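You operate a simulated robot arm through the tools that you are given. There is no shell and no other tool. Be economical: measure what you need, move in short steps, check, and stop when the job is done.

Carry out the task below with a simulated robot arm. There is one attempt and no reset: what you move stays moved.

Task
Put things in order on the top of the green bench. At the end: the clear jar with purple lid stands on top of the blue reducer (marked "90 mm"); the purple fitting stands where the green cup stood; the blue plug stands where the clear jar with purple lid stood; the green cup from the top of the green bench stands where the blue plug stood; whatever was shut is shut again. Leave all else as you found it, and nothing knocked over.

The check looks at the end state, three seconds after you hand in, the way a careful person would. Anything else that was tipped, shoved, dropped, spilled or broken makes it a failure. A push-on lid holds only when it is set on centred and level and pressed home; a screw cap is set on level and turned clockwise until tight.

Robot
A 6-joint arm with a two-finger parallel gripper, fixed in place. Base frame: the origin is at the foot of the arm, x ahead of it, y to its left, z up; the work surface is at about z = 0. Units: mm, degrees, N and s.
With the tool pointing down near the work surface it reaches from about 140 to 580 mm from the base axis. Its first joint turns from -66.0 to 66.0 degrees. Payload 2.1 kg.
Tool frame: the origin (TCP) lies between the finger pads and is the grasp point; the fingertips stand 30 mm ahead of it; z points along the fingers, y is the line along which they close. The gripper opens to 94 mm. The fingers are 28 mm wide and 10 mm thick; the gripper's body (50 by 96 mm) begins 55 mm behind the TCP.
Orientation is that of the tool frame in the base frame, as a unit quaternion [x, y, z, w]. With the fingers straight down and closing along the base's y, the tool's x points along the base's -x, its y along +y and its z along -z.

Tools
- The arm moves only by the tool play_rows. Its argument "steps" is a list of rows, each an object (a shift or turn left out is 0, a gripper value left out holds the last) with "dp": the shift along the tool's x, y, z in m, a list of three; "turn": the turn, a rotation vector about the tool's x, y, z in degrees, a list of three; "jaw": the gripper command, from -1 (shut) to 1 (fully open), values between in proportion. In form: [{"dp": [dx, dy, dz], "turn": [rx, ry, rz], "jaw": jaw}, ...]. A call has 1 to 10 rows; each row shifts and turns the commanded pose from where the row before left it, along the tool's axes as they then stand. Rows are played at 5 a second. More than 50 mm and 8.6 degrees between two rows, or a gripper value outside its range, and nothing of the call is played. A pose out of reach is approached as far as the arm can. The call stops where the force on the tool passes 40 N (or 10 N more than at its start, if that is more) or the arm is blocked; 0.2 s more then pass. Each finger travels about 72 mm/s and halts on what it meets, pressing with about 39 N; the grip force reading is that of the motor and also rises with nothing between the fingers. The clock runs only during rows and for 0.2 s after the last one: add rows that do not move to give the fingers time. The reply holds the time, the measured pose of the TCP, the force on the tool along the base axes, the opening and the grip force, in the units named above and with some noise, with the torque about the TCP (base axes, N m) and any sound that the robot's microphone picked up.
- Cameras (640 x 400 px; columns grow to the right, rows downward): "scene" is fixed at [36.4, -359.1, 476.9]; the picture's right is [0.90, -0.43, 0.00], its down [-0.28, -0.58, -0.76] and it looks along [0.33, 0.69, -0.65] (base axes); focal length 214 px, centre (320, 200). "wrist" rides on the gripper at [76, 14, -102] in the tool frame; the picture's right is [-0.18, 0.98, 0.00], its down [-0.75, -0.14, -0.64] and it looks along [-0.63, -0.12, 0.77] (tool axes); focal length 243 px, centre (320, 200). There is no depth. A picture from a camera that has moved, and an enlarged one, comes with that camera's place and axes in the base frame and with its lens.
- capture(camera): a new picture of that camera. The clock stands still meanwhile.
- inspect(camera, box): a new picture of the part [left, top, right, bottom] of that camera's present view, enlarged. The clock stands still meanwhile.
- close_job(): hands the job in; it is judged then, once.

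Go step by step. Nothing tells you positions but the pictures and the camera data: compare them with the known pose of the tool, close in by small moves and look again before you grip or let go. The budget is 120 turns and 84 pictures, counting those below and the enlarged ones. Unless the task says otherwise, let go and move clear before handing in.

The tools are called after "Emit:" as name(argument=value, ...) on one line, values as JSON. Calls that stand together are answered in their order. play_rows: Moves the arm, as the interface text tells. Its arguments: {"type":"object","properties":{"steps":{"type":"array","items":{"type":"object","properties":{"dp":{"type":"array","items":{"type":"number"}},"turn":{"type":"array","items":{"type":"number"}},"jaw":{"type":"number"}}}}},"required":["steps"]} The other tools are called the same way: capture (camera) takes a picture; inspect (camera, box) takes an enlarged picture of a part of a camera's view; close_job () hands the job in.

At the start:

```text
clock: 0.0
tcp_pos: [316.4, 41.0, 388.3]
orientation: [0.0, 1.0, 0.0, 0.0]
force: [-0.2, 0.3, -0.5]
ft_torque: [0.03, -0.02, -0.01]
finger_gap: 94.0
grasp_force: 0.2
```

scene: 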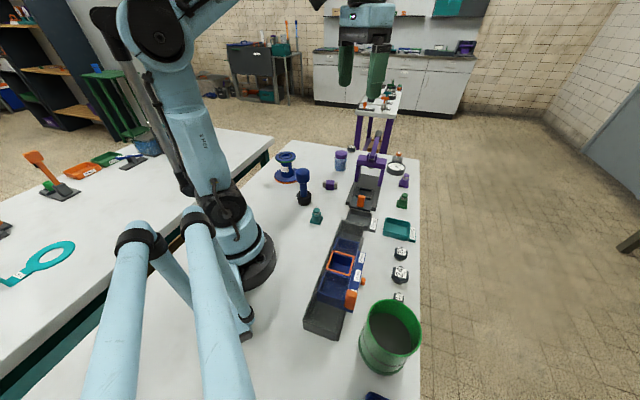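
wrist: 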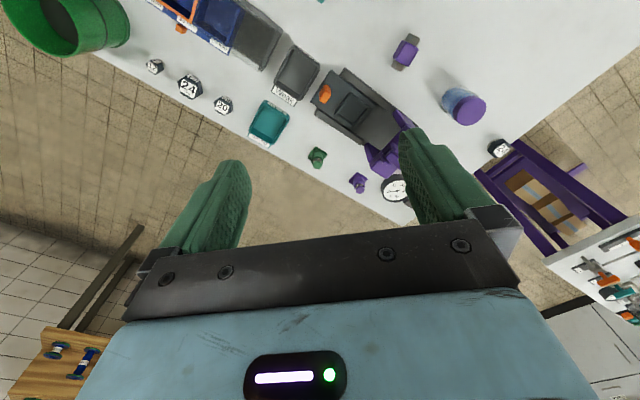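

I see a white-topped table with many small items; I need closer views to identify the green bench, cup, jar, reducer, plug and fitting.

Emit:
inspect(camera="scene", box=[260, 130, 430, 236])

Emit:
inspect(camera="scene", box=[280, 220, 450, 400])

Emit:
inspect(camera="scene", box=[0, 60, 280, 300])

Emit:
inspect(camera="wrist", box=[100, 0, 560, 220])

```text
3.76 times, centred on (345, 183) of scene
camera zoom: at [36.4, -359.1, 476.9], right [0.9, -0.43, 0.0], down [-0.28, -0.58, -0.76], along [0.33, 0.69, -0.65], focal length 807 px, centre (226, 264)
```

zoom: 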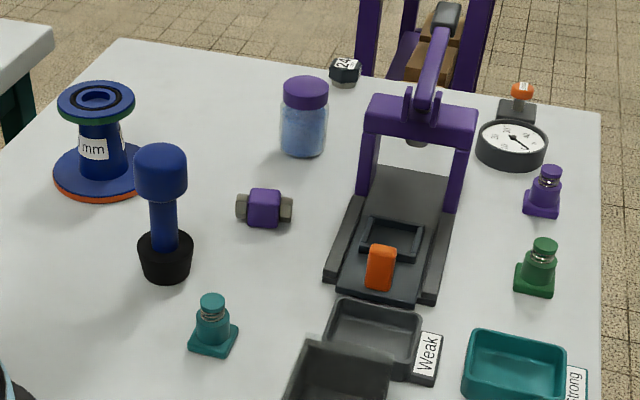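

```text
2.22 times, centred on (365, 310) of scene
camera zoom: at [36.4, -359.1, 476.9], right [0.9, -0.43, 0.0], down [-0.28, -0.58, -0.76], along [0.33, 0.69, -0.65], focal length 477 px, centre (220, -44)
```

zoom: 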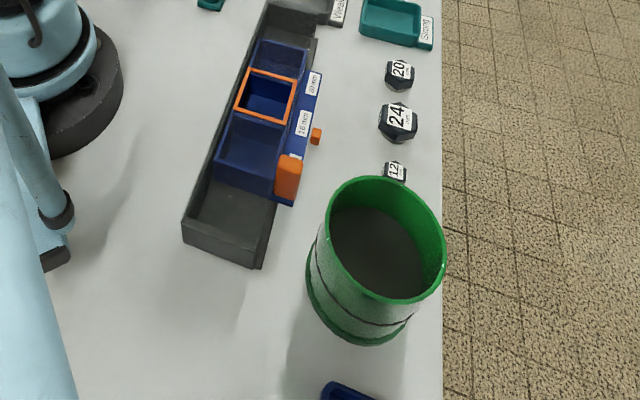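

```text
1.67 times, centred on (140, 180) of scene
camera zoom: at [36.4, -359.1, 476.9], right [0.9, -0.43, 0.0], down [-0.28, -0.58, -0.76], along [0.33, 0.69, -0.65], focal length 358 px, centre (620, 233)
```

zoom: 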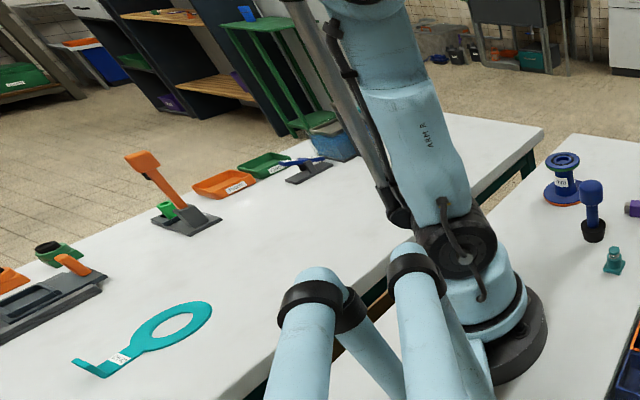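

```text
1.39 times, centred on (330, 110) of wrist
camera zoom: at [240.3, 55.6, 490.0], right [0.18, 0.98, 0.0], down [0.75, -0.14, 0.64], along [0.63, -0.12, -0.77], focal length 338 px, centre (306, 325)
```

zoom: 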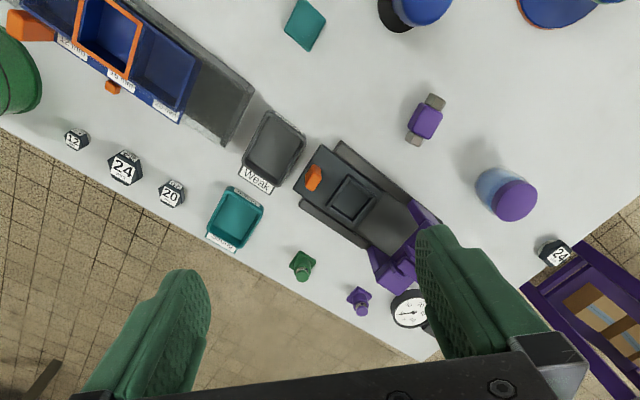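

The robot table holds a jar, a spool marked "…mm", a blue/black item and a purple item, but several things are ambiguous, so I survey the right and near side with the wrist camera.

Emit:
play_rows(steps=[{"dp": [0.026, -0.04, 0]}, {"dp": [0.026, -0.04, 0]}, {"dp": [0.026, -0.04, 0]}, {"dp": [0.026, -0.04, 0]}, {"dp": [0.026, -0.04, 0]}, {"dp": [0.026, -0.04, 0]}, {}])

Emit:
capture(camera="wrist")

Emit:
inspect(camera="scene", box=[265, 145, 345, 195])

Emit:
inspect(camera="scene", box=[340, 70, 420, 120])

```text
clock: 1.6
tcp_pos: [162.0, -199.7, 386.8]
orientation: [0.0, 1.0, 0.0, 0.0]
force: [0.5, -0.7, -0.5]
ft_torque: [0.01, 0.02, 0.02]
finger_gap: 94.0
grasp_force: 0.2
```

```text
77 pictures are left
camera wrist: at [84.8, -184.6, 489.1], right [0.18, 0.98, 0.0], down [0.75, -0.14, 0.64], along [0.63, -0.12, -0.77], focal length 243 px, centre (320, 200)
```

wrist: 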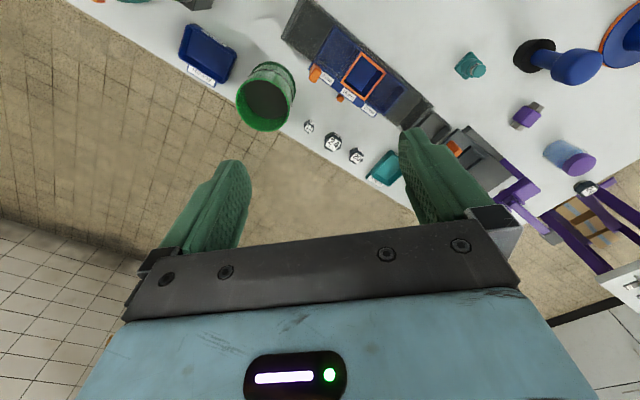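

```text
8.00 times, centred on (305, 170) of scene
camera zoom: at [36.4, -359.1, 476.9], right [0.9, -0.43, 0.0], down [-0.28, -0.58, -0.76], along [0.33, 0.69, -0.65], focal length 1716 px, centre (440, 440)
```

zoom: 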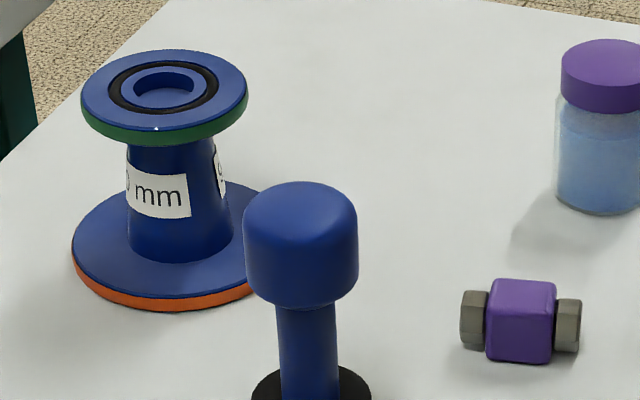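

```text
8.00 times, centred on (380, 95) of scene
camera zoom: at [36.4, -359.1, 476.9], right [0.9, -0.43, 0.0], down [-0.28, -0.58, -0.76], along [0.33, 0.69, -0.65], focal length 1716 px, centre (-160, 1040)
```

zoom: 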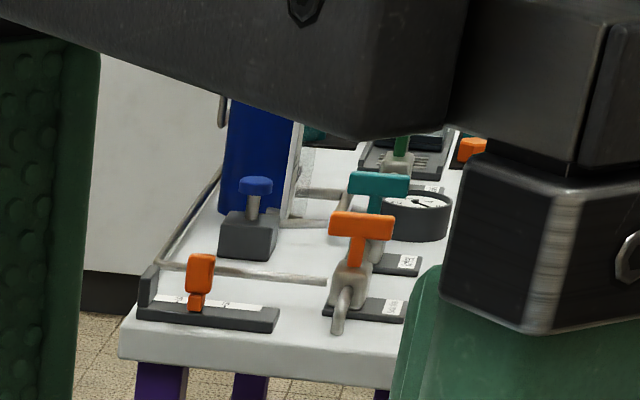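

The spool marked "…mm" with a small and large flange looks like the reducer. Tilting the tool so that the camera sees the near side of the table.

Emit:
play_rows(steps=[{"turn": [0, 8, 0]}, {"turn": [0, 8, 0]}, {"turn": [0, 8, 0]}, {"turn": [0, 8, 0]}, {"turn": [0, 8, 0]}, {}])

Emit:
capture(camera="wrist")

Emit:
capture(camera="scene")

```text
clock: 3.0
tcp_pos: [161.3, -199.1, 386.9]
orientation: [0.0, 0.961, 0.0, -0.276]
force: [-0.9, 0.2, 0.1]
ft_torque: [0.0, 0.01, 0.02]
finger_gap: 93.9
grasp_force: 0.0
out of reach, approached as far as the arm can: row 5
```

```text
74 pictures are left
camera wrist: at [150.5, -184.3, 514.5], right [0.16, 0.98, -0.1], down [0.98, -0.14, 0.14], along [0.13, -0.12, -0.98], focal length 243 px, centre (320, 200)
```

wrist: 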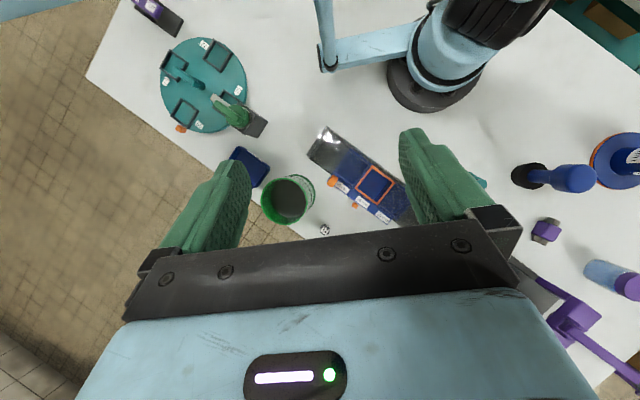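

```text
73 pictures are left
```

scene: 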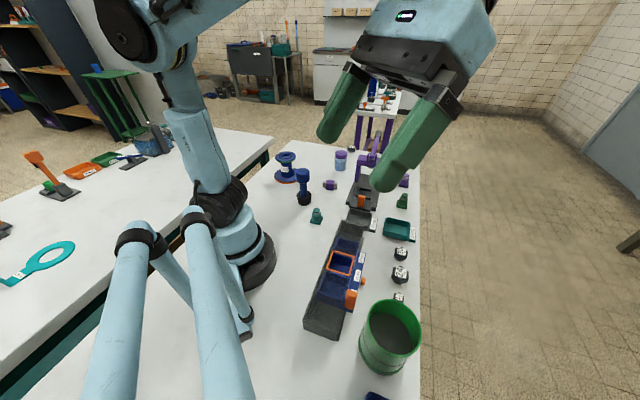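

A turntable with items stands behind on the near side. I look closer at it and at the drum.

Emit:
inspect(camera="wrist", box=[90, 0, 350, 240])

Emit:
inspect(camera="wrist", box=[430, 100, 640, 330])

```text
1.67 times, centred on (220, 120) of wrist
camera zoom: at [150.5, -184.3, 514.5], right [0.16, 0.98, -0.1], down [0.98, -0.14, 0.14], along [0.13, -0.12, -0.98], focal length 404 px, centre (487, 333)
```

zoom: 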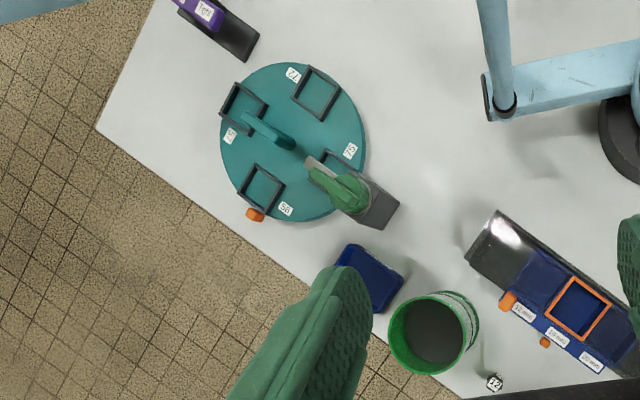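

```text
1.74 times, centred on (535, 215) of wrist
camera zoom: at [150.5, -184.3, 514.5], right [0.16, 0.98, -0.1], down [0.98, -0.14, 0.14], along [0.13, -0.12, -0.98], focal length 422 px, centre (-54, 174)
```

zoom: 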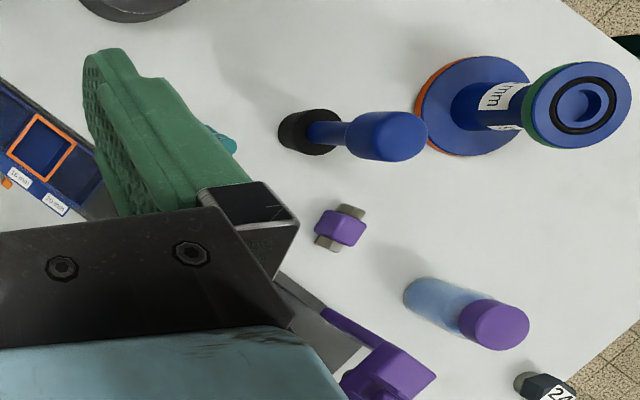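

Objects identified: reducer about (225,347), jar about (441,292), plug about (229,167), fitting about (343,198), cup (green tub) about (186,-316). I level the tool and go look at the jar/reducer area from above.

Emit:
play_rows(steps=[{"turn": [0, -8, 0]}, {"turn": [0, -8, 0]}, {"turn": [0, -8, 0]}, {"turn": [0, -8, 0]}, {}])

```text
clock: 4.2
tcp_pos: [161.0, -199.2, 387.2]
orientation: [0.001, 1.0, 0.0, 0.001]
force: [-0.4, -0.3, -1.1]
ft_torque: [0.0, 0.01, -0.01]
finger_gap: 94.1
grasp_force: 0.0
```

Level again. Moving over to view the left region.

Emit:
play_rows(steps=[{"dp": [-0.0094, 0.0483, 0]}, {"dp": [-0.0094, 0.0483, 0]}, {"dp": [-0.0094, 0.0483, 0]}, {"dp": [-0.0094, 0.0483, 0]}, {"dp": [-0.0094, 0.0483, 0]}, {"dp": [-0.0094, 0.0483, 0]}, {"dp": [-0.0094, 0.0483, 0]}, {"dp": [-0.0094, 0.0483, 0]}, {"dp": [-0.0094, 0.0483, 0]}, {}])

Emit:
capture(camera="wrist")

```text
clock: 6.4
tcp_pos: [244.8, 236.6, 389.3]
orientation: [0.0, 1.0, 0.0, 0.0]
force: [0.0, -0.3, 0.2]
ft_torque: [0.01, -0.01, -0.03]
finger_gap: 94.0
grasp_force: 0.1
```

```text
70 pictures are left
camera wrist: at [169.1, 251.4, 491.4], right [0.18, 0.98, 0.0], down [0.75, -0.14, 0.64], along [0.63, -0.12, -0.77], focal length 243 px, centre (320, 200)
```

wrist: 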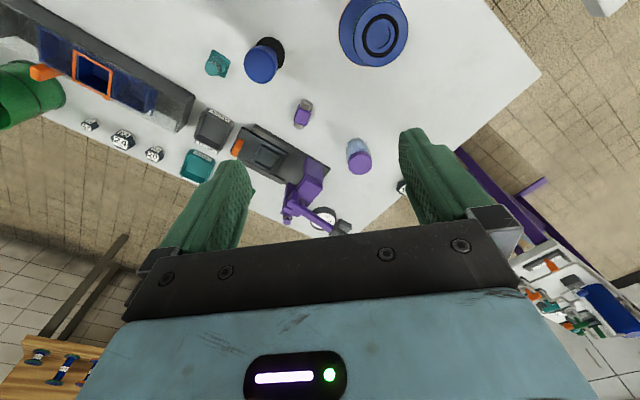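

Emit:
inspect(camera="wrist", box=[190, 0, 430, 150])

Emit:
inspect(camera="wrist", box=[270, 80, 430, 240])

Emit:
inspect(camera="scene", box=[270, 140, 350, 215])

```text
2.67 times, centred on (310, 75) of wrist
camera zoom: at [169.1, 251.4, 491.4], right [0.18, 0.98, 0.0], down [0.75, -0.14, 0.64], along [0.63, -0.12, -0.77], focal length 647 px, centre (347, 533)
```

zoom: 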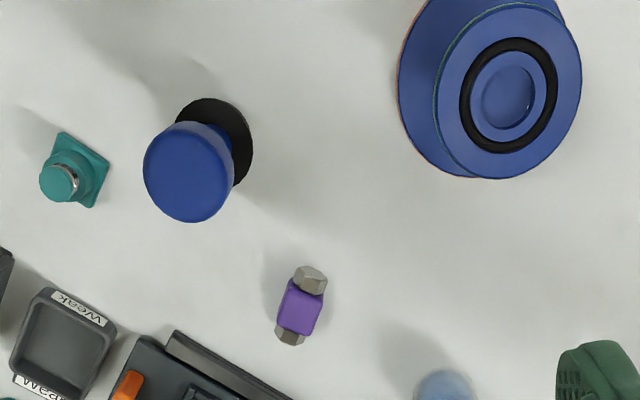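

```text
2.50 times, centred on (350, 160) of wrist
camera zoom: at [169.1, 251.4, 491.4], right [0.18, 0.98, 0.0], down [0.75, -0.14, 0.64], along [0.63, -0.12, -0.77], focal length 606 px, centre (245, 300)
```

zoom: 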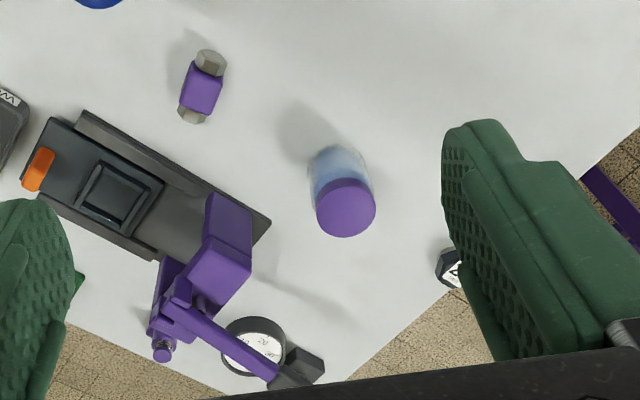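

```text
5.33 times, centred on (310, 178) of scene
camera zoom: at [36.5, -359.0, 476.9], right [0.9, -0.43, 0.0], down [-0.28, -0.58, -0.76], along [0.33, 0.69, -0.65], focal length 1144 px, centre (373, 320)
```

zoom: 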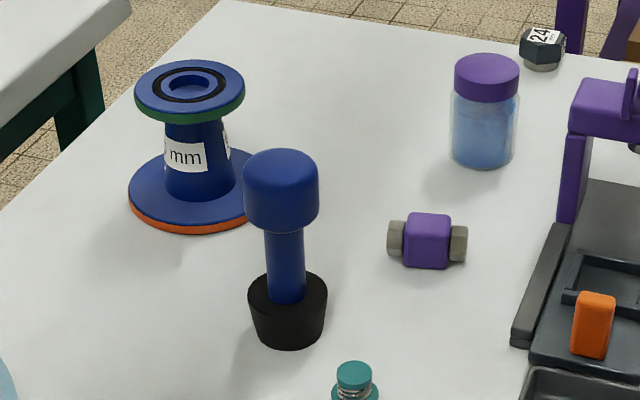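

Triangulated: jar ≈(433,283) height ~77, reducer top ≈(223,323) at z≈91, plug ≈(224,158) height ~124, fitting ≈(338,184). I turn the tool 25° and move above the jar for a closer look.

Emit:
play_rows(steps=[{"turn": [0, 0, 8.5]}, {"turn": [0, 0, 8.5]}, {"turn": [0, 0, 8.5]}, {"dp": [-0.0251, 0.0205, 0.032]}, {"dp": [-0.0251, 0.0205, 0.032]}, {"dp": [-0.0251, 0.0205, 0.032]}, {"dp": [-0.0251, 0.0205, 0.032]}, {"dp": [-0.0251, 0.0205, 0.032]}, {"dp": [-0.0251, 0.0205, 0.032]}, {}])

Emit:
capture(camera="wrist")

Emit:
inspect(camera="scene", box=[290, 100, 450, 200])

```text
clock: 8.6
tcp_pos: [434.1, 282.7, 195.9]
orientation: [0.22, 0.976, 0.0, 0.0]
force: [0.1, -0.4, 0.5]
ft_torque: [0.01, 0.02, -0.02]
finger_gap: 93.9
grasp_force: 0.0
```

```text
66 pictures are left
camera wrist: at [372.3, 328.7, 298.5], right [0.59, 0.81, 0.0], down [0.62, -0.45, 0.64], along [0.52, -0.38, -0.77], focal length 243 px, centre (320, 200)
```

wrist: 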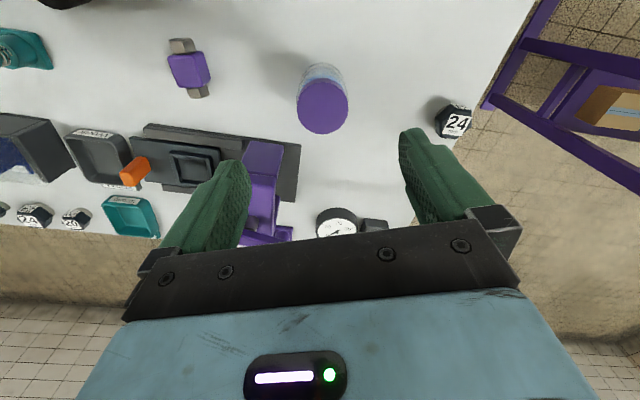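

```text
4.00 times, centred on (370, 150) of scene
camera zoom: at [36.4, -359.1, 476.9], right [0.9, -0.43, 0.0], down [-0.28, -0.58, -0.76], along [0.33, 0.69, -0.65], focal length 858 px, centre (120, 400)
```

zoom: 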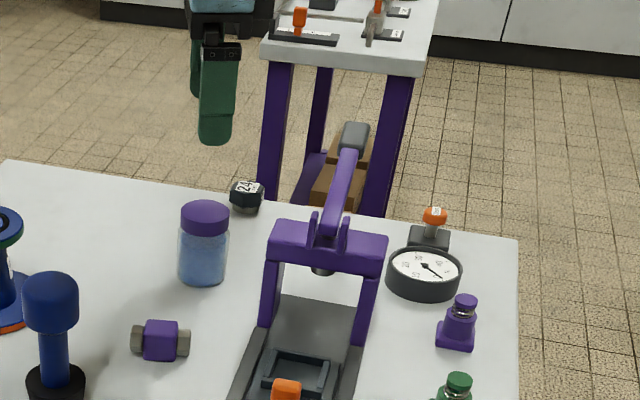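

The press lies close on the −y side of the jar, so I turn the tool further (to ~85°) so the fingers close along x, and then lower to look again.

Emit:
play_rows(steps=[{"turn": [0, 0, 8.5]}, {"turn": [0, 0, 8.5]}, {"turn": [0, 0, 8.5]}, {"turn": [0, 0, 8.5]}, {"turn": [0, 0, 8.5]}, {"turn": [0, 0, 8.5]}, {"turn": [0, 0, 8.5]}, {"dp": [0.0015, 0, 0.03]}, {"dp": [0.0015, 0, 0.03]}, {}])

Emit:
capture(camera="wrist")

Emit:
inspect(camera="scene", box=[290, 100, 450, 200])

```text
clock: 10.8
tcp_pos: [433.7, 284.7, 134.8]
orientation: [0.675, 0.738, 0.0, 0.0]
force: [0.0, 1.0, -0.8]
ft_torque: [-0.03, 0.0, -0.01]
finger_gap: 94.0
grasp_force: 0.0
```

```text
64 pictures are left
camera wrist: at [440.9, 362.5, 237.7], right [1.0, -0.1, 0.0], down [-0.08, -0.76, 0.64], along [-0.06, -0.64, -0.77], focal length 243 px, centre (320, 200)
```

wrist: 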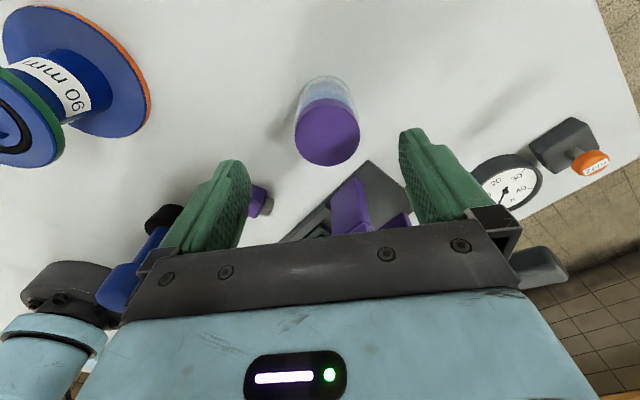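

```text
4.00 times, centred on (370, 150) of scene
camera zoom: at [36.4, -359.1, 476.9], right [0.9, -0.43, 0.0], down [-0.28, -0.58, -0.76], along [0.33, 0.69, -0.65], focal length 858 px, centre (120, 400)
```

zoom: 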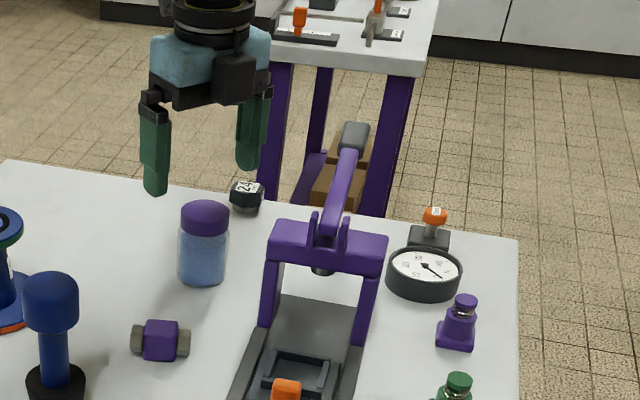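

The label reads "90 mm", so the reducer is confirmed. The jar is about 4 mm toward tool +y; I shift and descend around it.

Emit:
play_rows(steps=[{"dp": [0.002, 0.004, 0.027]}, {"dp": [0, 0, 0.03]}, {"dp": [0, 0, 0.03]}, {}])

Emit:
capture(camera="wrist")

```text
clock: 11.8
tcp_pos: [437.4, 286.2, 48.4]
orientation: [0.675, 0.738, -0.001, 0.0]
force: [-0.3, -0.3, 0.9]
ft_torque: [0.02, 0.02, 0.03]
finger_gap: 93.8
grasp_force: 0.0
```

```text
62 pictures are left
camera wrist: at [445.1, 364.8, 150.8], right [1.0, -0.1, 0.0], down [-0.08, -0.76, 0.64], along [-0.06, -0.64, -0.77], focal length 243 px, centre (320, 200)
```

wrist: 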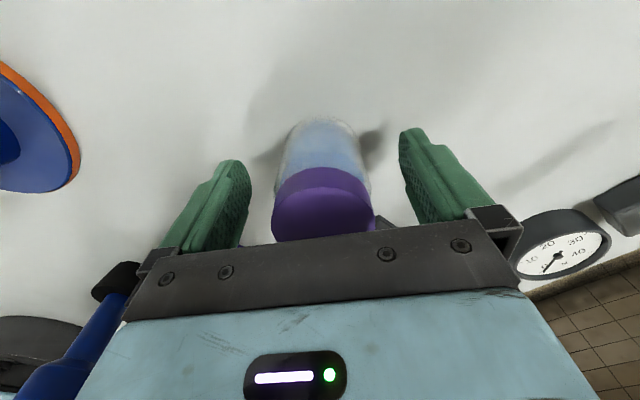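

Fingers straddle the jar; it's still ~3 mm off in tool y. I correct and close.

Emit:
play_rows(steps=[{"dp": [0, 0.003, 0]}, {"jaw": 0.3}, {"jaw": 0.0}, {"jaw": -1}, {}, {}, {}])

Emit:
inspect(camera="wrist", box=[200, 80, 440, 260])

Emit:
inspect(camera="scene", box=[290, 130, 390, 200])

```text
clock: 13.4
tcp_pos: [440.3, 287.7, 49.5]
orientation: [0.675, 0.738, -0.001, 0.0]
force: [-0.3, 0.5, -0.3]
ft_torque: [0.0, -0.01, 0.03]
finger_gap: 51.6
grasp_force: 38.9
```

```text
2.22 times, centred on (320, 170) of wrist
camera zoom: at [448.1, 365.1, 151.4], right [1.0, -0.1, 0.0], down [-0.08, -0.76, 0.64], along [-0.06, -0.64, -0.77], focal length 539 px, centre (320, 267)
```

zoom: 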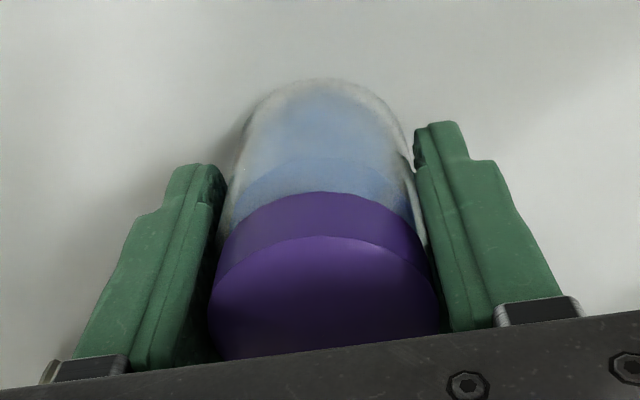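

```text
5.71 times, centred on (340, 165) of scene
camera zoom: at [36.4, -359.1, 476.9], right [0.9, -0.43, 0.0], down [-0.28, -0.58, -0.76], along [0.33, 0.69, -0.65], focal length 1226 px, centre (206, 400)
```

zoom: 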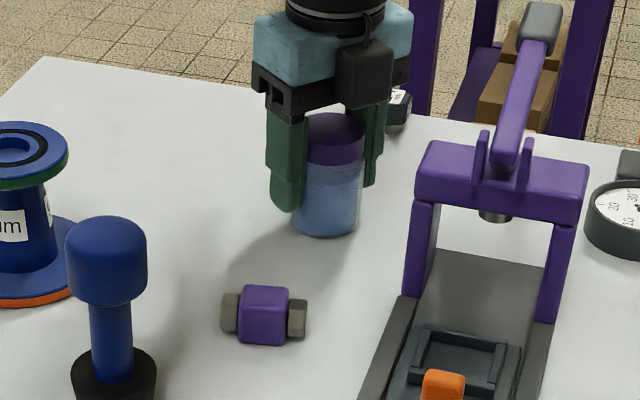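

The jar is gripped (51.6 mm) without visible displacement; its spot is ≈(440.5, 287.5). Lifting it and carrying it toward the reducer.

Emit:
play_rows(steps=[{"dp": [0, 0, -0.02]}, {"dp": [0, 0, -0.04]}, {"dp": [0, 0, -0.045]}, {"dp": [0, 0, -0.045]}, {}])

Emit:
capture(camera="wrist")

```text
clock: 14.6
tcp_pos: [442.5, 287.7, 198.8]
orientation: [0.676, 0.737, 0.0, 0.0]
force: [-0.2, -0.9, -1.5]
ft_torque: [0.04, 0.01, -0.02]
finger_gap: 0.0
grasp_force: 33.1
```

```text
59 pictures are left
camera wrist: at [448.3, 364.6, 302.1], right [1.0, -0.1, 0.0], down [-0.08, -0.76, 0.64], along [-0.06, -0.64, -0.77], focal length 243 px, centre (320, 200)
```

wrist: 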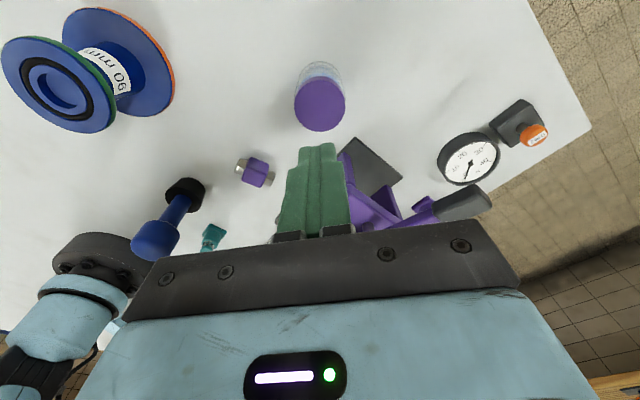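

The fingers slipped off: the gap is 0 and the jar still stands in place. I check the jar closely.

Emit:
inspect(camera="scene", box=[290, 130, 390, 200])

Emit:
inspect(camera="wrist", box=[270, 40, 370, 150])

```text
5.71 times, centred on (340, 165) of scene
camera zoom: at [36.4, -359.1, 476.9], right [0.9, -0.43, 0.0], down [-0.28, -0.58, -0.76], along [0.33, 0.69, -0.65], focal length 1226 px, centre (206, 400)
```

zoom: 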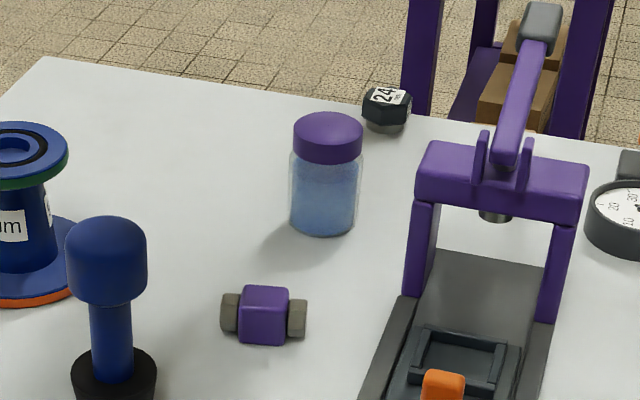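

```text
3.64 times, centred on (320, 95) of wrist
camera zoom: at [448.3, 364.6, 302.1], right [1.0, -0.1, 0.0], down [-0.08, -0.76, 0.64], along [-0.06, -0.64, -0.77], focal length 882 px, centre (320, 582)
```

zoom: 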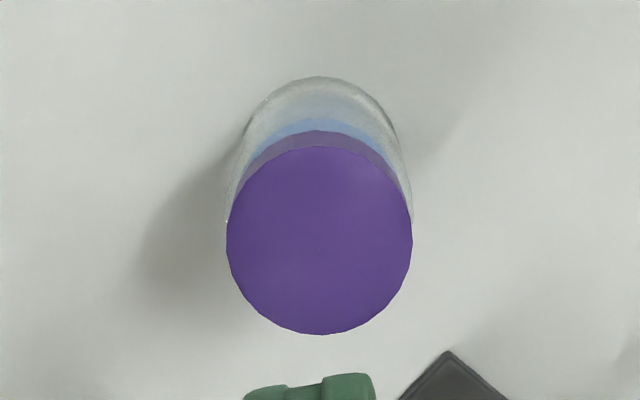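

The jar stands unmoved with the lid on; the glass is probably slippery or the lift too quick. I reopen, go down a little lower, grip again and lift very slowly while reading the force.

Emit:
play_rows(steps=[{"jaw": 1}, {"jaw": 1}, {}, {}, {"dp": [0, 0, 0.04]}, {"dp": [0, 0, 0.04]}, {"dp": [0, 0, 0.04]}, {"dp": [0, 0, 0.037]}, {}])

Emit:
play_rows(steps=[{"jaw": 0.2}, {"jaw": -1}, {}, {}, {}, {}, {}])

Emit:
play_rows(steps=[{"dp": [0, 0, -0.001]}, {"dp": [0, 0, -0.001]}, {"dp": [0, 0, -0.001]}, {"dp": [0, 0, -0.001]}, {"dp": [0, 0, -0.001]}, {"dp": [0, 0, -0.001]}])

```text
clock: 16.6
tcp_pos: [441.5, 287.3, 42.5]
orientation: [0.676, 0.737, 0.0, 0.0]
force: [-0.1, -0.5, -0.3]
ft_torque: [0.03, -0.01, 0.04]
finger_gap: 94.1
grasp_force: 0.1
```

```text
clock: 18.2
tcp_pos: [440.6, 287.5, 42.2]
orientation: [0.676, 0.737, 0.0, 0.0]
force: [-0.2, 0.2, 0.8]
ft_torque: [-0.01, -0.03, -0.03]
finger_gap: 51.3
grasp_force: 39.3
```

```text
clock: 19.6
tcp_pos: [441.3, 286.5, 47.4]
orientation: [0.676, 0.737, 0.0, 0.0]
force: [0.2, 0.5, -1.4]
ft_torque: [0.02, -0.01, 0.0]
finger_gap: 51.1
grasp_force: 38.7
```

Grip holds so far; lifting another 15 mm slowly and looking.

Emit:
play_rows(steps=[{"dp": [0, 0, -0.003]}, {"dp": [0, 0, -0.003]}, {"dp": [0, 0, -0.003]}, {"dp": [0, 0, -0.003]}, {"dp": [0, 0, -0.003]}, {}])

Emit:
inspect(camera="scene", box=[290, 130, 390, 200])

```text
clock: 21.0
tcp_pos: [440.7, 288.1, 62.8]
orientation: [0.676, 0.737, 0.0, 0.001]
force: [1.0, 0.2, -2.2]
ft_torque: [-0.03, -0.01, -0.01]
finger_gap: 51.2
grasp_force: 38.6
```

```text
5.71 times, centred on (340, 165) of scene
camera zoom: at [36.4, -359.1, 476.9], right [0.9, -0.43, 0.0], down [-0.28, -0.58, -0.76], along [0.33, 0.69, -0.65], focal length 1226 px, centre (206, 400)
```

zoom: 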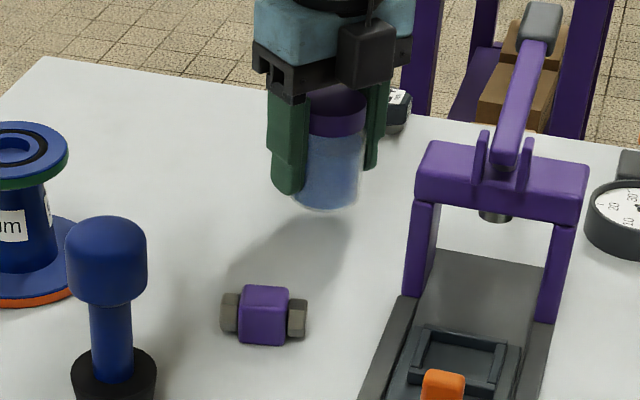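

The jar lifts with slow motion. I keep raising it gently.

Emit:
play_rows(steps=[{"dp": [0, 0, -0.003]}, {"dp": [0, 0, -0.005]}, {"dp": [0, 0, -0.006]}, {"dp": [0, 0, -0.007]}, {"dp": [0, 0, -0.007]}, {"dp": [0, 0, -0.007]}, {"dp": [0, 0, -0.007]}, {"dp": [0, 0, -0.006]}, {"dp": [0, 0, -0.004]}, {"dp": [0, 0, -0.002]}])

Emit:
play_rows(steps=[{"dp": [0, 0, -0.003]}, {"dp": [0, 0, -0.005]}, {"dp": [0, 0, -0.006]}, {"dp": [0, 0, -0.007]}, {"dp": [0, 0, -0.007]}, {"dp": [0, 0, -0.007]}, {"dp": [0, 0, -0.007]}, {"dp": [0, 0, -0.006]}, {"dp": [0, 0, -0.004]}, {"dp": [0, 0, -0.002]}])

Emit:
capture(camera="wrist")

```text
clock: 23.2
tcp_pos: [441.2, 286.6, 117.6]
orientation: [0.675, 0.738, 0.0, 0.0]
force: [-0.1, 0.0, -1.1]
ft_torque: [0.0, 0.05, -0.02]
finger_gap: 51.1
grasp_force: 38.7
```

```text
clock: 25.4
tcp_pos: [440.8, 287.0, 170.1]
orientation: [0.676, 0.737, 0.0, 0.0]
force: [-0.3, -0.9, -0.7]
ft_torque: [-0.03, -0.03, 0.01]
finger_gap: 51.2
grasp_force: 39.1
```

```text
55 pictures are left
camera wrist: at [448.3, 365.3, 273.2], right [1.0, -0.1, 0.0], down [-0.08, -0.76, 0.64], along [-0.06, -0.64, -0.77], focal length 243 px, centre (320, 200)
```

wrist: 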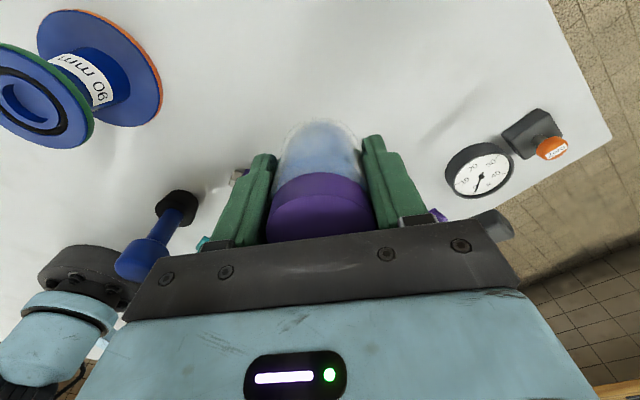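

Holding. Carrying it laterally over the reducer, gently.

Emit:
play_rows(steps=[{"dp": [0.001, -0.0039, 0]}, {"dp": [0.002, -0.0077, 0]}, {"dp": [0.003, -0.0116, 0]}, {"dp": [0.0035, -0.0136, 0]}, {"dp": [0.0035, -0.0136, 0]}, {"dp": [0.0035, -0.0136, 0]}, {"dp": [0.0035, -0.0136, 0]}, {"dp": [0.0035, -0.0136, 0]}, {"dp": [0.0025, -0.0097, 0]}, {"dp": [0.0015, -0.0058, 0]}])

Emit:
play_rows(steps=[{"dp": [0.001, -0.0039, 0]}, {"dp": [0.002, -0.0077, 0]}, {"dp": [0.003, -0.0116, 0]}, {"dp": [0.0035, -0.0136, 0]}, {"dp": [0.0035, -0.0136, 0]}, {"dp": [0.0035, -0.0136, 0]}, {"dp": [0.0035, -0.0136, 0]}, {"dp": [0.0035, -0.0136, 0]}, {"dp": [0.0025, -0.0097, 0]}, {"dp": [0.0015, -0.0058, 0]}])

Emit:
capture(camera="wrist")

Emit:
inspect(camera="scene", box=[250, 120, 350, 200])

```text
clock: 27.6
tcp_pos: [332.0, 305.2, 170.4]
orientation: [0.675, 0.737, 0.0, 0.001]
force: [0.2, -1.3, -0.7]
ft_torque: [0.0, 0.01, -0.01]
finger_gap: 51.1
grasp_force: 38.9
```

```text
clock: 29.8
tcp_pos: [222.0, 322.7, 170.4]
orientation: [0.677, 0.736, 0.0, 0.0]
force: [-0.4, 0.0, -1.6]
ft_torque: [0.02, 0.03, 0.02]
finger_gap: 51.3
grasp_force: 38.9
```

```text
54 pictures are left
camera wrist: at [230.5, 401.0, 272.9], right [1.0, -0.1, 0.0], down [-0.08, -0.76, 0.64], along [-0.06, -0.64, -0.77], focal length 243 px, centre (320, 200)
```

wrist: 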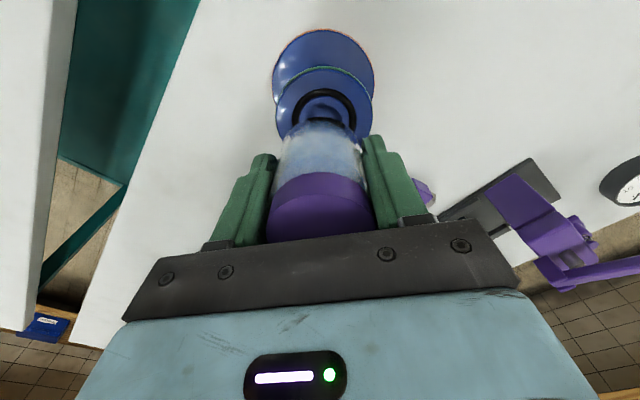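

```text
5.00 times, centred on (300, 160) of scene
camera zoom: at [36.4, -359.1, 476.9], right [0.9, -0.43, 0.0], down [-0.28, -0.58, -0.76], along [0.33, 0.69, -0.65], focal length 1072 px, centre (420, 400)
```

zoom: 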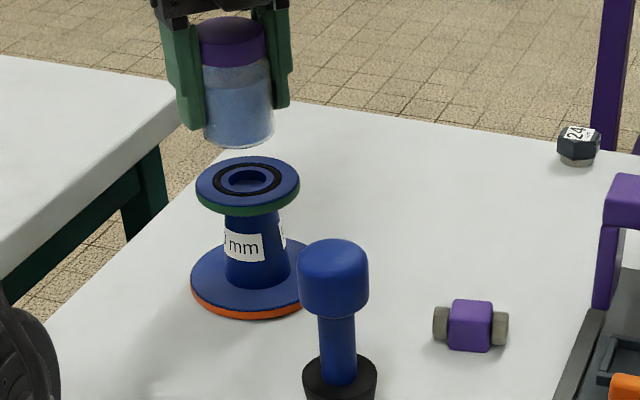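

The reducer's centre is ~3 mm toward tool +y of the jar. I correct and lower most of the way.

Emit:
play_rows(steps=[{"dp": [0.001, 0.0037, 0.002]}, {"dp": [0, 0, 0.004]}, {"dp": [0, 0, 0.006]}, {"dp": [0, 0, 0.006]}, {"dp": [0, 0, 0.004]}, {"dp": [0, 0, 0.003]}, {"dp": [0, 0, 0.002]}, {}])

Emit:
inspect(camera="scene", box=[260, 120, 320, 190])

Emit:
inspect(camera="wrist", box=[240, 20, 400, 240])

```text
clock: 31.6
tcp_pos: [226.0, 324.1, 143.8]
orientation: [0.676, 0.737, 0.0, 0.001]
force: [-0.1, 0.5, -0.5]
ft_torque: [-0.04, 0.0, 0.03]
finger_gap: 51.4
grasp_force: 38.8
```

```text
5.71 times, centred on (290, 155) of scene
camera zoom: at [36.4, -359.1, 476.9], right [0.9, -0.43, 0.0], down [-0.28, -0.58, -0.76], along [0.33, 0.69, -0.65], focal length 1226 px, centre (491, 457)
```

zoom: 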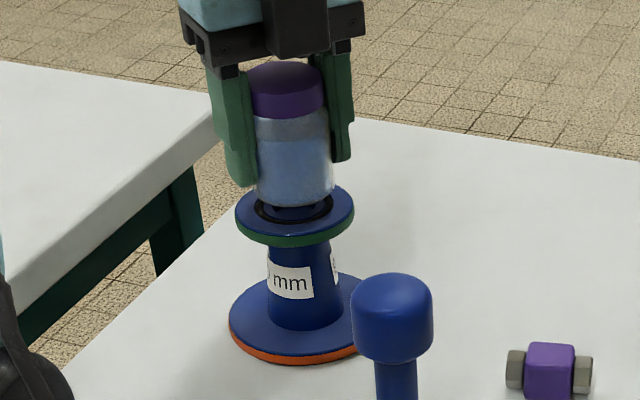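

```text
1.82 times, centred on (320, 130) of wrist
camera zoom: at [234.2, 402.7, 246.1], right [1.0, -0.1, 0.0], down [-0.08, -0.76, 0.64], along [-0.06, -0.64, -0.77], focal length 441 px, centre (320, 327)
```

zoom: 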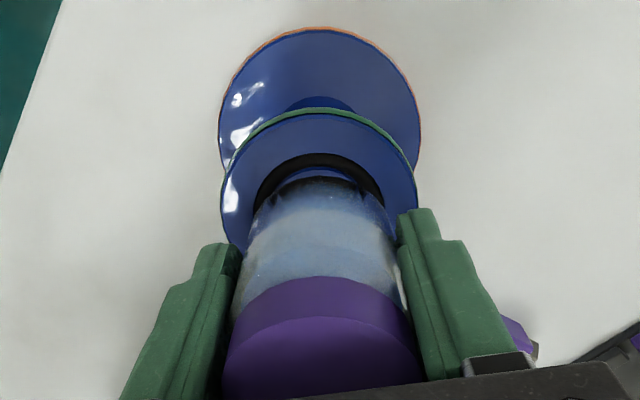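

Well centred; a 2 mm nudge in tool x, then lowering slowly to contact.

Emit:
play_rows(steps=[{"dp": [0.002, 0, 0.001]}, {"dp": [0, 0, 0.001]}, {"dp": [0, 0, 0.001]}, {"dp": [0, 0, 0.001]}, {"dp": [0, 0, 0.001]}, {"dp": [0, 0, 0.001]}, {}])

Emit:
inspect(camera="scene", box=[260, 120, 320, 190])

```text
clock: 33.2
tcp_pos: [224.8, 327.0, 138.1]
orientation: [0.675, 0.737, 0.0, 0.0]
force: [0.2, 0.2, -1.4]
ft_torque: [0.0, 0.01, -0.01]
finger_gap: 51.1
grasp_force: 39.4
```

```text
5.71 times, centred on (290, 155) of scene
camera zoom: at [36.4, -359.1, 476.9], right [0.9, -0.43, 0.0], down [-0.28, -0.58, -0.76], along [0.33, 0.69, -0.65], focal length 1226 px, centre (491, 457)
```

zoom: 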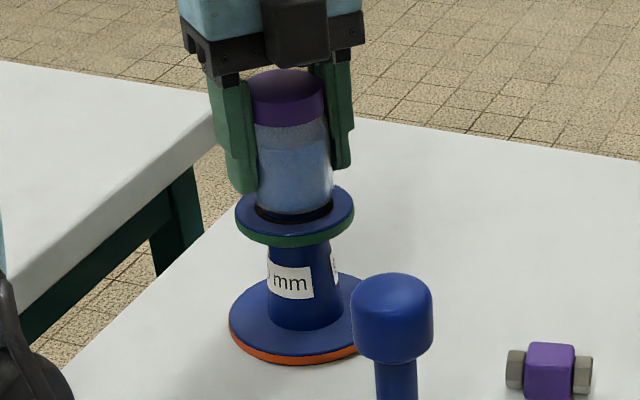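

Still a few mm above; continuing down in 1 mm steps and watching the force.

Emit:
play_rows(steps=[{"dp": [0, 0, 0.001]}, {"dp": [0, 0, 0.001]}, {"dp": [0, 0, 0.001]}, {"dp": [0, 0, 0.0005]}, {}])

Emit:
play_rows(steps=[{"dp": [0, 0, 0.0005]}, {}])

Emit:
play_rows(steps=[{"dp": [0, 0, 0.0005]}, {}])

Emit:
play_rows(steps=[{"dp": [0, 0, 0.0005]}, {}])

Emit:
inspect(camera="scene", box=[260, 120, 320, 190])

```text
clock: 34.4
tcp_pos: [226.1, 326.8, 133.9]
orientation: [0.675, 0.737, 0.0, 0.0]
force: [-0.2, 0.6, -1.3]
ft_torque: [-0.01, 0.02, 0.01]
finger_gap: 51.0
grasp_force: 39.2
```

```text
clock: 35.0
tcp_pos: [229.0, 326.6, 132.5]
orientation: [0.676, 0.737, 0.0, 0.0]
force: [0.5, -0.1, -0.7]
ft_torque: [-0.02, 0.02, 0.02]
finger_gap: 51.0
grasp_force: 38.7
```

```text
clock: 35.6
tcp_pos: [227.6, 326.5, 132.6]
orientation: [0.675, 0.737, 0.0, 0.0]
force: [-0.1, 0.3, -1.3]
ft_torque: [0.02, 0.01, -0.01]
finger_gap: 51.2
grasp_force: 39.4
```

```text
clock: 36.2
tcp_pos: [227.2, 328.1, 133.3]
orientation: [0.675, 0.737, 0.001, 0.0]
force: [-0.4, 0.0, -2.1]
ft_torque: [0.04, -0.03, -0.05]
finger_gap: 51.1
grasp_force: 39.2
```

```text
5.71 times, centred on (290, 155) of scene
camera zoom: at [36.4, -359.1, 476.9], right [0.9, -0.43, 0.0], down [-0.28, -0.58, -0.76], along [0.33, 0.69, -0.65], focal length 1226 px, centre (491, 457)
```

zoom: 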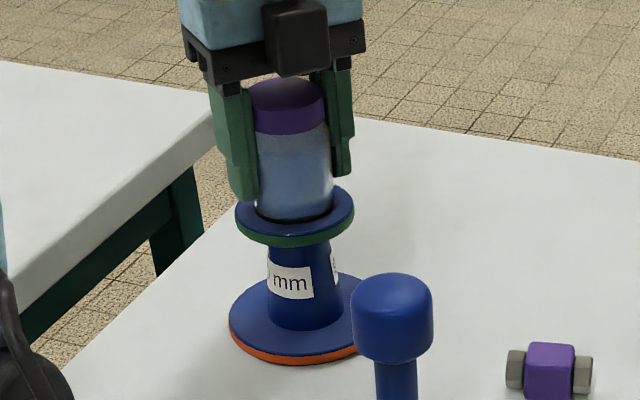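

Very near. Continuing in 0.5 mm steps until the force turns upward.

Emit:
play_rows(steps=[{"dp": [0, 0, 0.0005]}, {"dp": [0, 0, 0.0005]}, {}])

Emit:
play_rows(steps=[{"dp": [0, 0, 0.0005]}, {"dp": [0, 0, 0.0005]}, {}])

Emit:
play_rows(steps=[{"dp": [0, 0, 0.0005]}, {}])

```text
clock: 37.0
tcp_pos: [226.7, 326.7, 132.3]
orientation: [0.675, 0.737, 0.0, 0.0]
force: [-1.2, -2.2, 11.3]
ft_torque: [-0.05, 0.09, 0.0]
finger_gap: 51.1
grasp_force: 39.7
```

```text
clock: 37.8
tcp_pos: [227.8, 327.7, 130.5]
orientation: [0.676, 0.737, 0.0, 0.0]
force: [-2.9, -2.0, 34.4]
ft_torque: [-0.12, 0.2, 0.1]
finger_gap: 51.1
grasp_force: 38.4
```

```text
clock: 38.4
tcp_pos: [227.0, 328.0, 130.0]
orientation: [0.675, 0.738, 0.0, -0.001]
force: [-2.1, -0.7, 29.7]
ft_torque: [-0.14, 0.3, -0.01]
finger_gap: 51.1
grasp_force: 38.9
```

Contact at about z 132. I relieve the pressure, then open slowly and rise.

Emit:
play_rows(steps=[{"dp": [0, 0, -0.0005]}, {"dp": [0, 0, -0.0005]}, {"dp": [0, 0, -0.0005]}, {}])

Emit:
play_rows(steps=[{"jaw": 0.12}, {"jaw": 0.16}, {"jaw": 0.25}, {"jaw": 0.4}, {"jaw": 0.6}, {"jaw": 0.8}, {"jaw": 0.9}, {}, {}])

Emit:
inspect(camera="scene", box=[260, 120, 320, 190])

```text
clock: 39.4
tcp_pos: [227.5, 326.6, 132.0]
orientation: [0.676, 0.737, 0.001, -0.001]
force: [0.2, 0.5, -1.4]
ft_torque: [-0.01, -0.02, 0.01]
finger_gap: 51.0
grasp_force: 38.5
```

```text
clock: 41.4
tcp_pos: [226.3, 326.7, 131.5]
orientation: [0.676, 0.737, 0.0, -0.001]
force: [-0.7, -0.2, -0.2]
ft_torque: [0.02, -0.01, -0.01]
finger_gap: 89.2
grasp_force: 0.1
```

```text
5.71 times, centred on (290, 155) of scene
camera zoom: at [36.4, -359.1, 476.9], right [0.9, -0.43, 0.0], down [-0.28, -0.58, -0.76], along [0.33, 0.69, -0.65], focal length 1226 px, centre (491, 457)
```

zoom: 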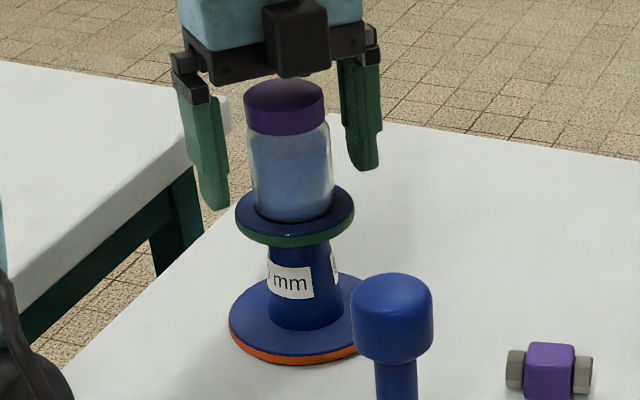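

The jar stands on the reducer. I rise clear and move above the plug.

Emit:
play_rows(steps=[{"dp": [0, 0, -0.02]}, {"dp": [0, 0, -0.04]}, {"dp": [0, 0, -0.04], "jaw": 1}, {"dp": [0, 0, -0.02]}, {"dp": [-0.042, -0.0044, 0]}, {"dp": [-0.042, -0.0044, 0]}, {"dp": [-0.042, -0.0044, 0]}, {"dp": [-0.042, -0.0044, 0]}, {"dp": [0, 0, 0.03]}, {}])

Emit:
capture(camera="wrist")

Emit:
inspect(camera="scene", box=[255, 120, 375, 220])

```text
clock: 43.6
tcp_pos: [222.8, 157.3, 222.3]
orientation: [0.676, 0.737, 0.0, 0.0]
force: [-0.6, 0.0, 0.7]
ft_torque: [0.02, 0.03, 0.01]
finger_gap: 94.2
grasp_force: 0.0
```

```text
47 pictures are left
camera wrist: at [230.9, 234.9, 324.3], right [1.0, -0.1, 0.0], down [-0.08, -0.76, 0.64], along [-0.06, -0.64, -0.77], focal length 243 px, centre (320, 200)
```

wrist: 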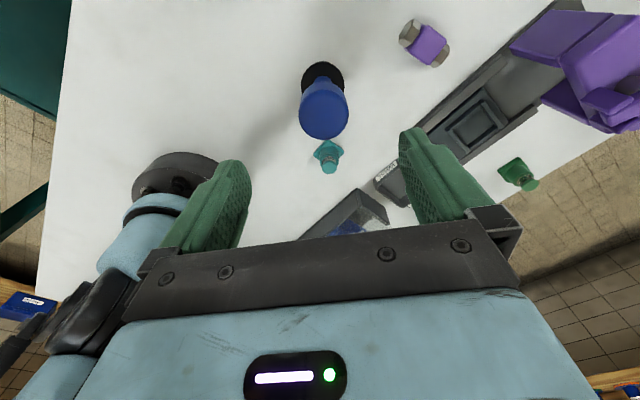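

```text
4.00 times, centred on (315, 170) of scene
camera zoom: at [36.4, -359.1, 476.9], right [0.9, -0.43, 0.0], down [-0.28, -0.58, -0.76], along [0.33, 0.69, -0.65], focal length 858 px, centre (340, 320)
```

zoom: 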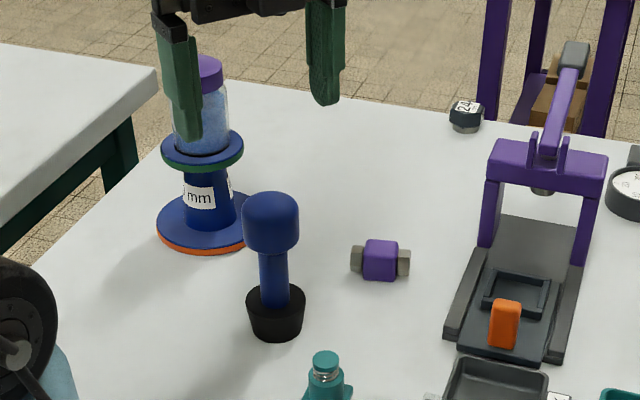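

The plug's head is ~3 mm in tool y and ~2 mm in tool x from the TCP; its spot is ≈(226,159.5). Descending around the head.

Emit:
play_rows(steps=[{"dp": [0.002, 0.003, 0.02]}, {"dp": [0, 0, 0.03]}, {"dp": [0, 0, 0.03]}, {"dp": [0, 0, 0.025]}, {"dp": [0, 0, 0.012]}, {}])

Emit:
inspect(camera="scene", box=[265, 140, 345, 220])

Emit:
inspect(camera="wrist", box=[200, 40, 440, 260])

```text
clock: 45.0
tcp_pos: [226.5, 160.1, 105.0]
orientation: [0.676, 0.737, -0.001, 0.0]
force: [0.4, -0.7, -0.8]
ft_torque: [0.02, 0.01, 0.0]
finger_gap: 93.8
grasp_force: 0.1
```

```text
5.00 times, centred on (305, 180) of scene
camera zoom: at [36.4, -359.1, 476.9], right [0.9, -0.43, 0.0], down [-0.28, -0.58, -0.76], along [0.33, 0.69, -0.65], focal length 1072 px, centre (395, 300)
```

zoom: 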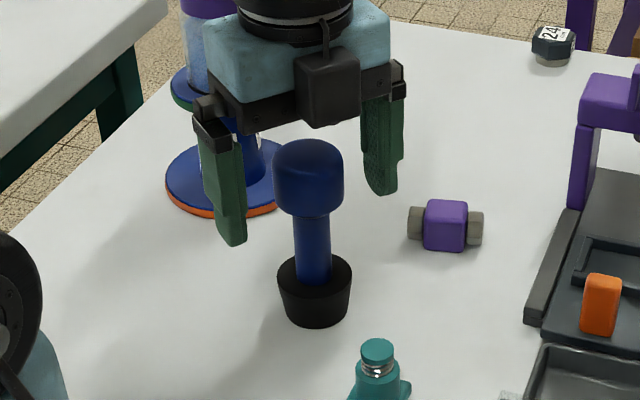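

```text
1.82 times, centred on (320, 150) of wrist
camera zoom: at [234.5, 238.2, 207.3], right [1.0, -0.1, 0.0], down [-0.08, -0.76, 0.64], along [-0.06, -0.64, -0.77], focal length 441 px, centre (320, 291)
```

zoom: 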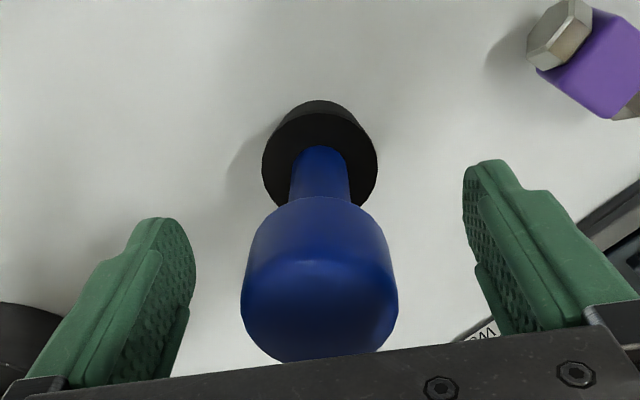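

Centred within ~2 mm. Closing on the head.

Emit:
play_rows(steps=[{"jaw": 0.3}, {"jaw": 0.1}, {"jaw": 0.0}, {"jaw": -1}, {}, {}, {}])

Emit:
play_rows(steps=[{"dp": [0, 0, -0.001]}, {"dp": [0, 0, -0.002]}, {"dp": [0, 0, -0.003]}, {"dp": [0, 0, -0.004]}, {"dp": [0, 0, -0.004]}, {"dp": [0, 0, -0.003]}, {"dp": [0, 0, -0.002]}, {}])

Emit:
inspect(camera="scene", box=[265, 140, 345, 220])

```text
clock: 46.6
tcp_pos: [226.6, 160.3, 104.9]
orientation: [0.676, 0.737, 0.0, 0.0]
force: [0.5, 0.1, 0.0]
ft_torque: [0.02, -0.02, 0.0]
finger_gap: 43.8
grasp_force: 39.0
```

```text
clock: 48.4
tcp_pos: [227.3, 160.1, 123.7]
orientation: [0.676, 0.737, 0.0, 0.0]
force: [0.3, -0.3, -0.6]
ft_torque: [0.01, -0.04, 0.0]
finger_gap: 43.9
grasp_force: 38.7
```

```text
5.00 times, centred on (305, 180) of scene
camera zoom: at [36.4, -359.1, 476.9], right [0.9, -0.43, 0.0], down [-0.28, -0.58, -0.76], along [0.33, 0.69, -0.65], focal length 1072 px, centre (395, 300)
```

zoom: 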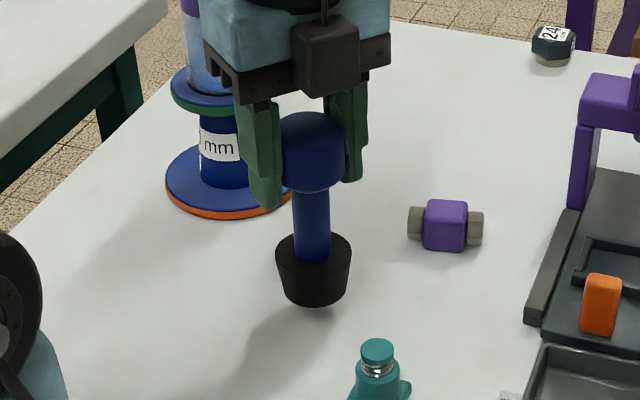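

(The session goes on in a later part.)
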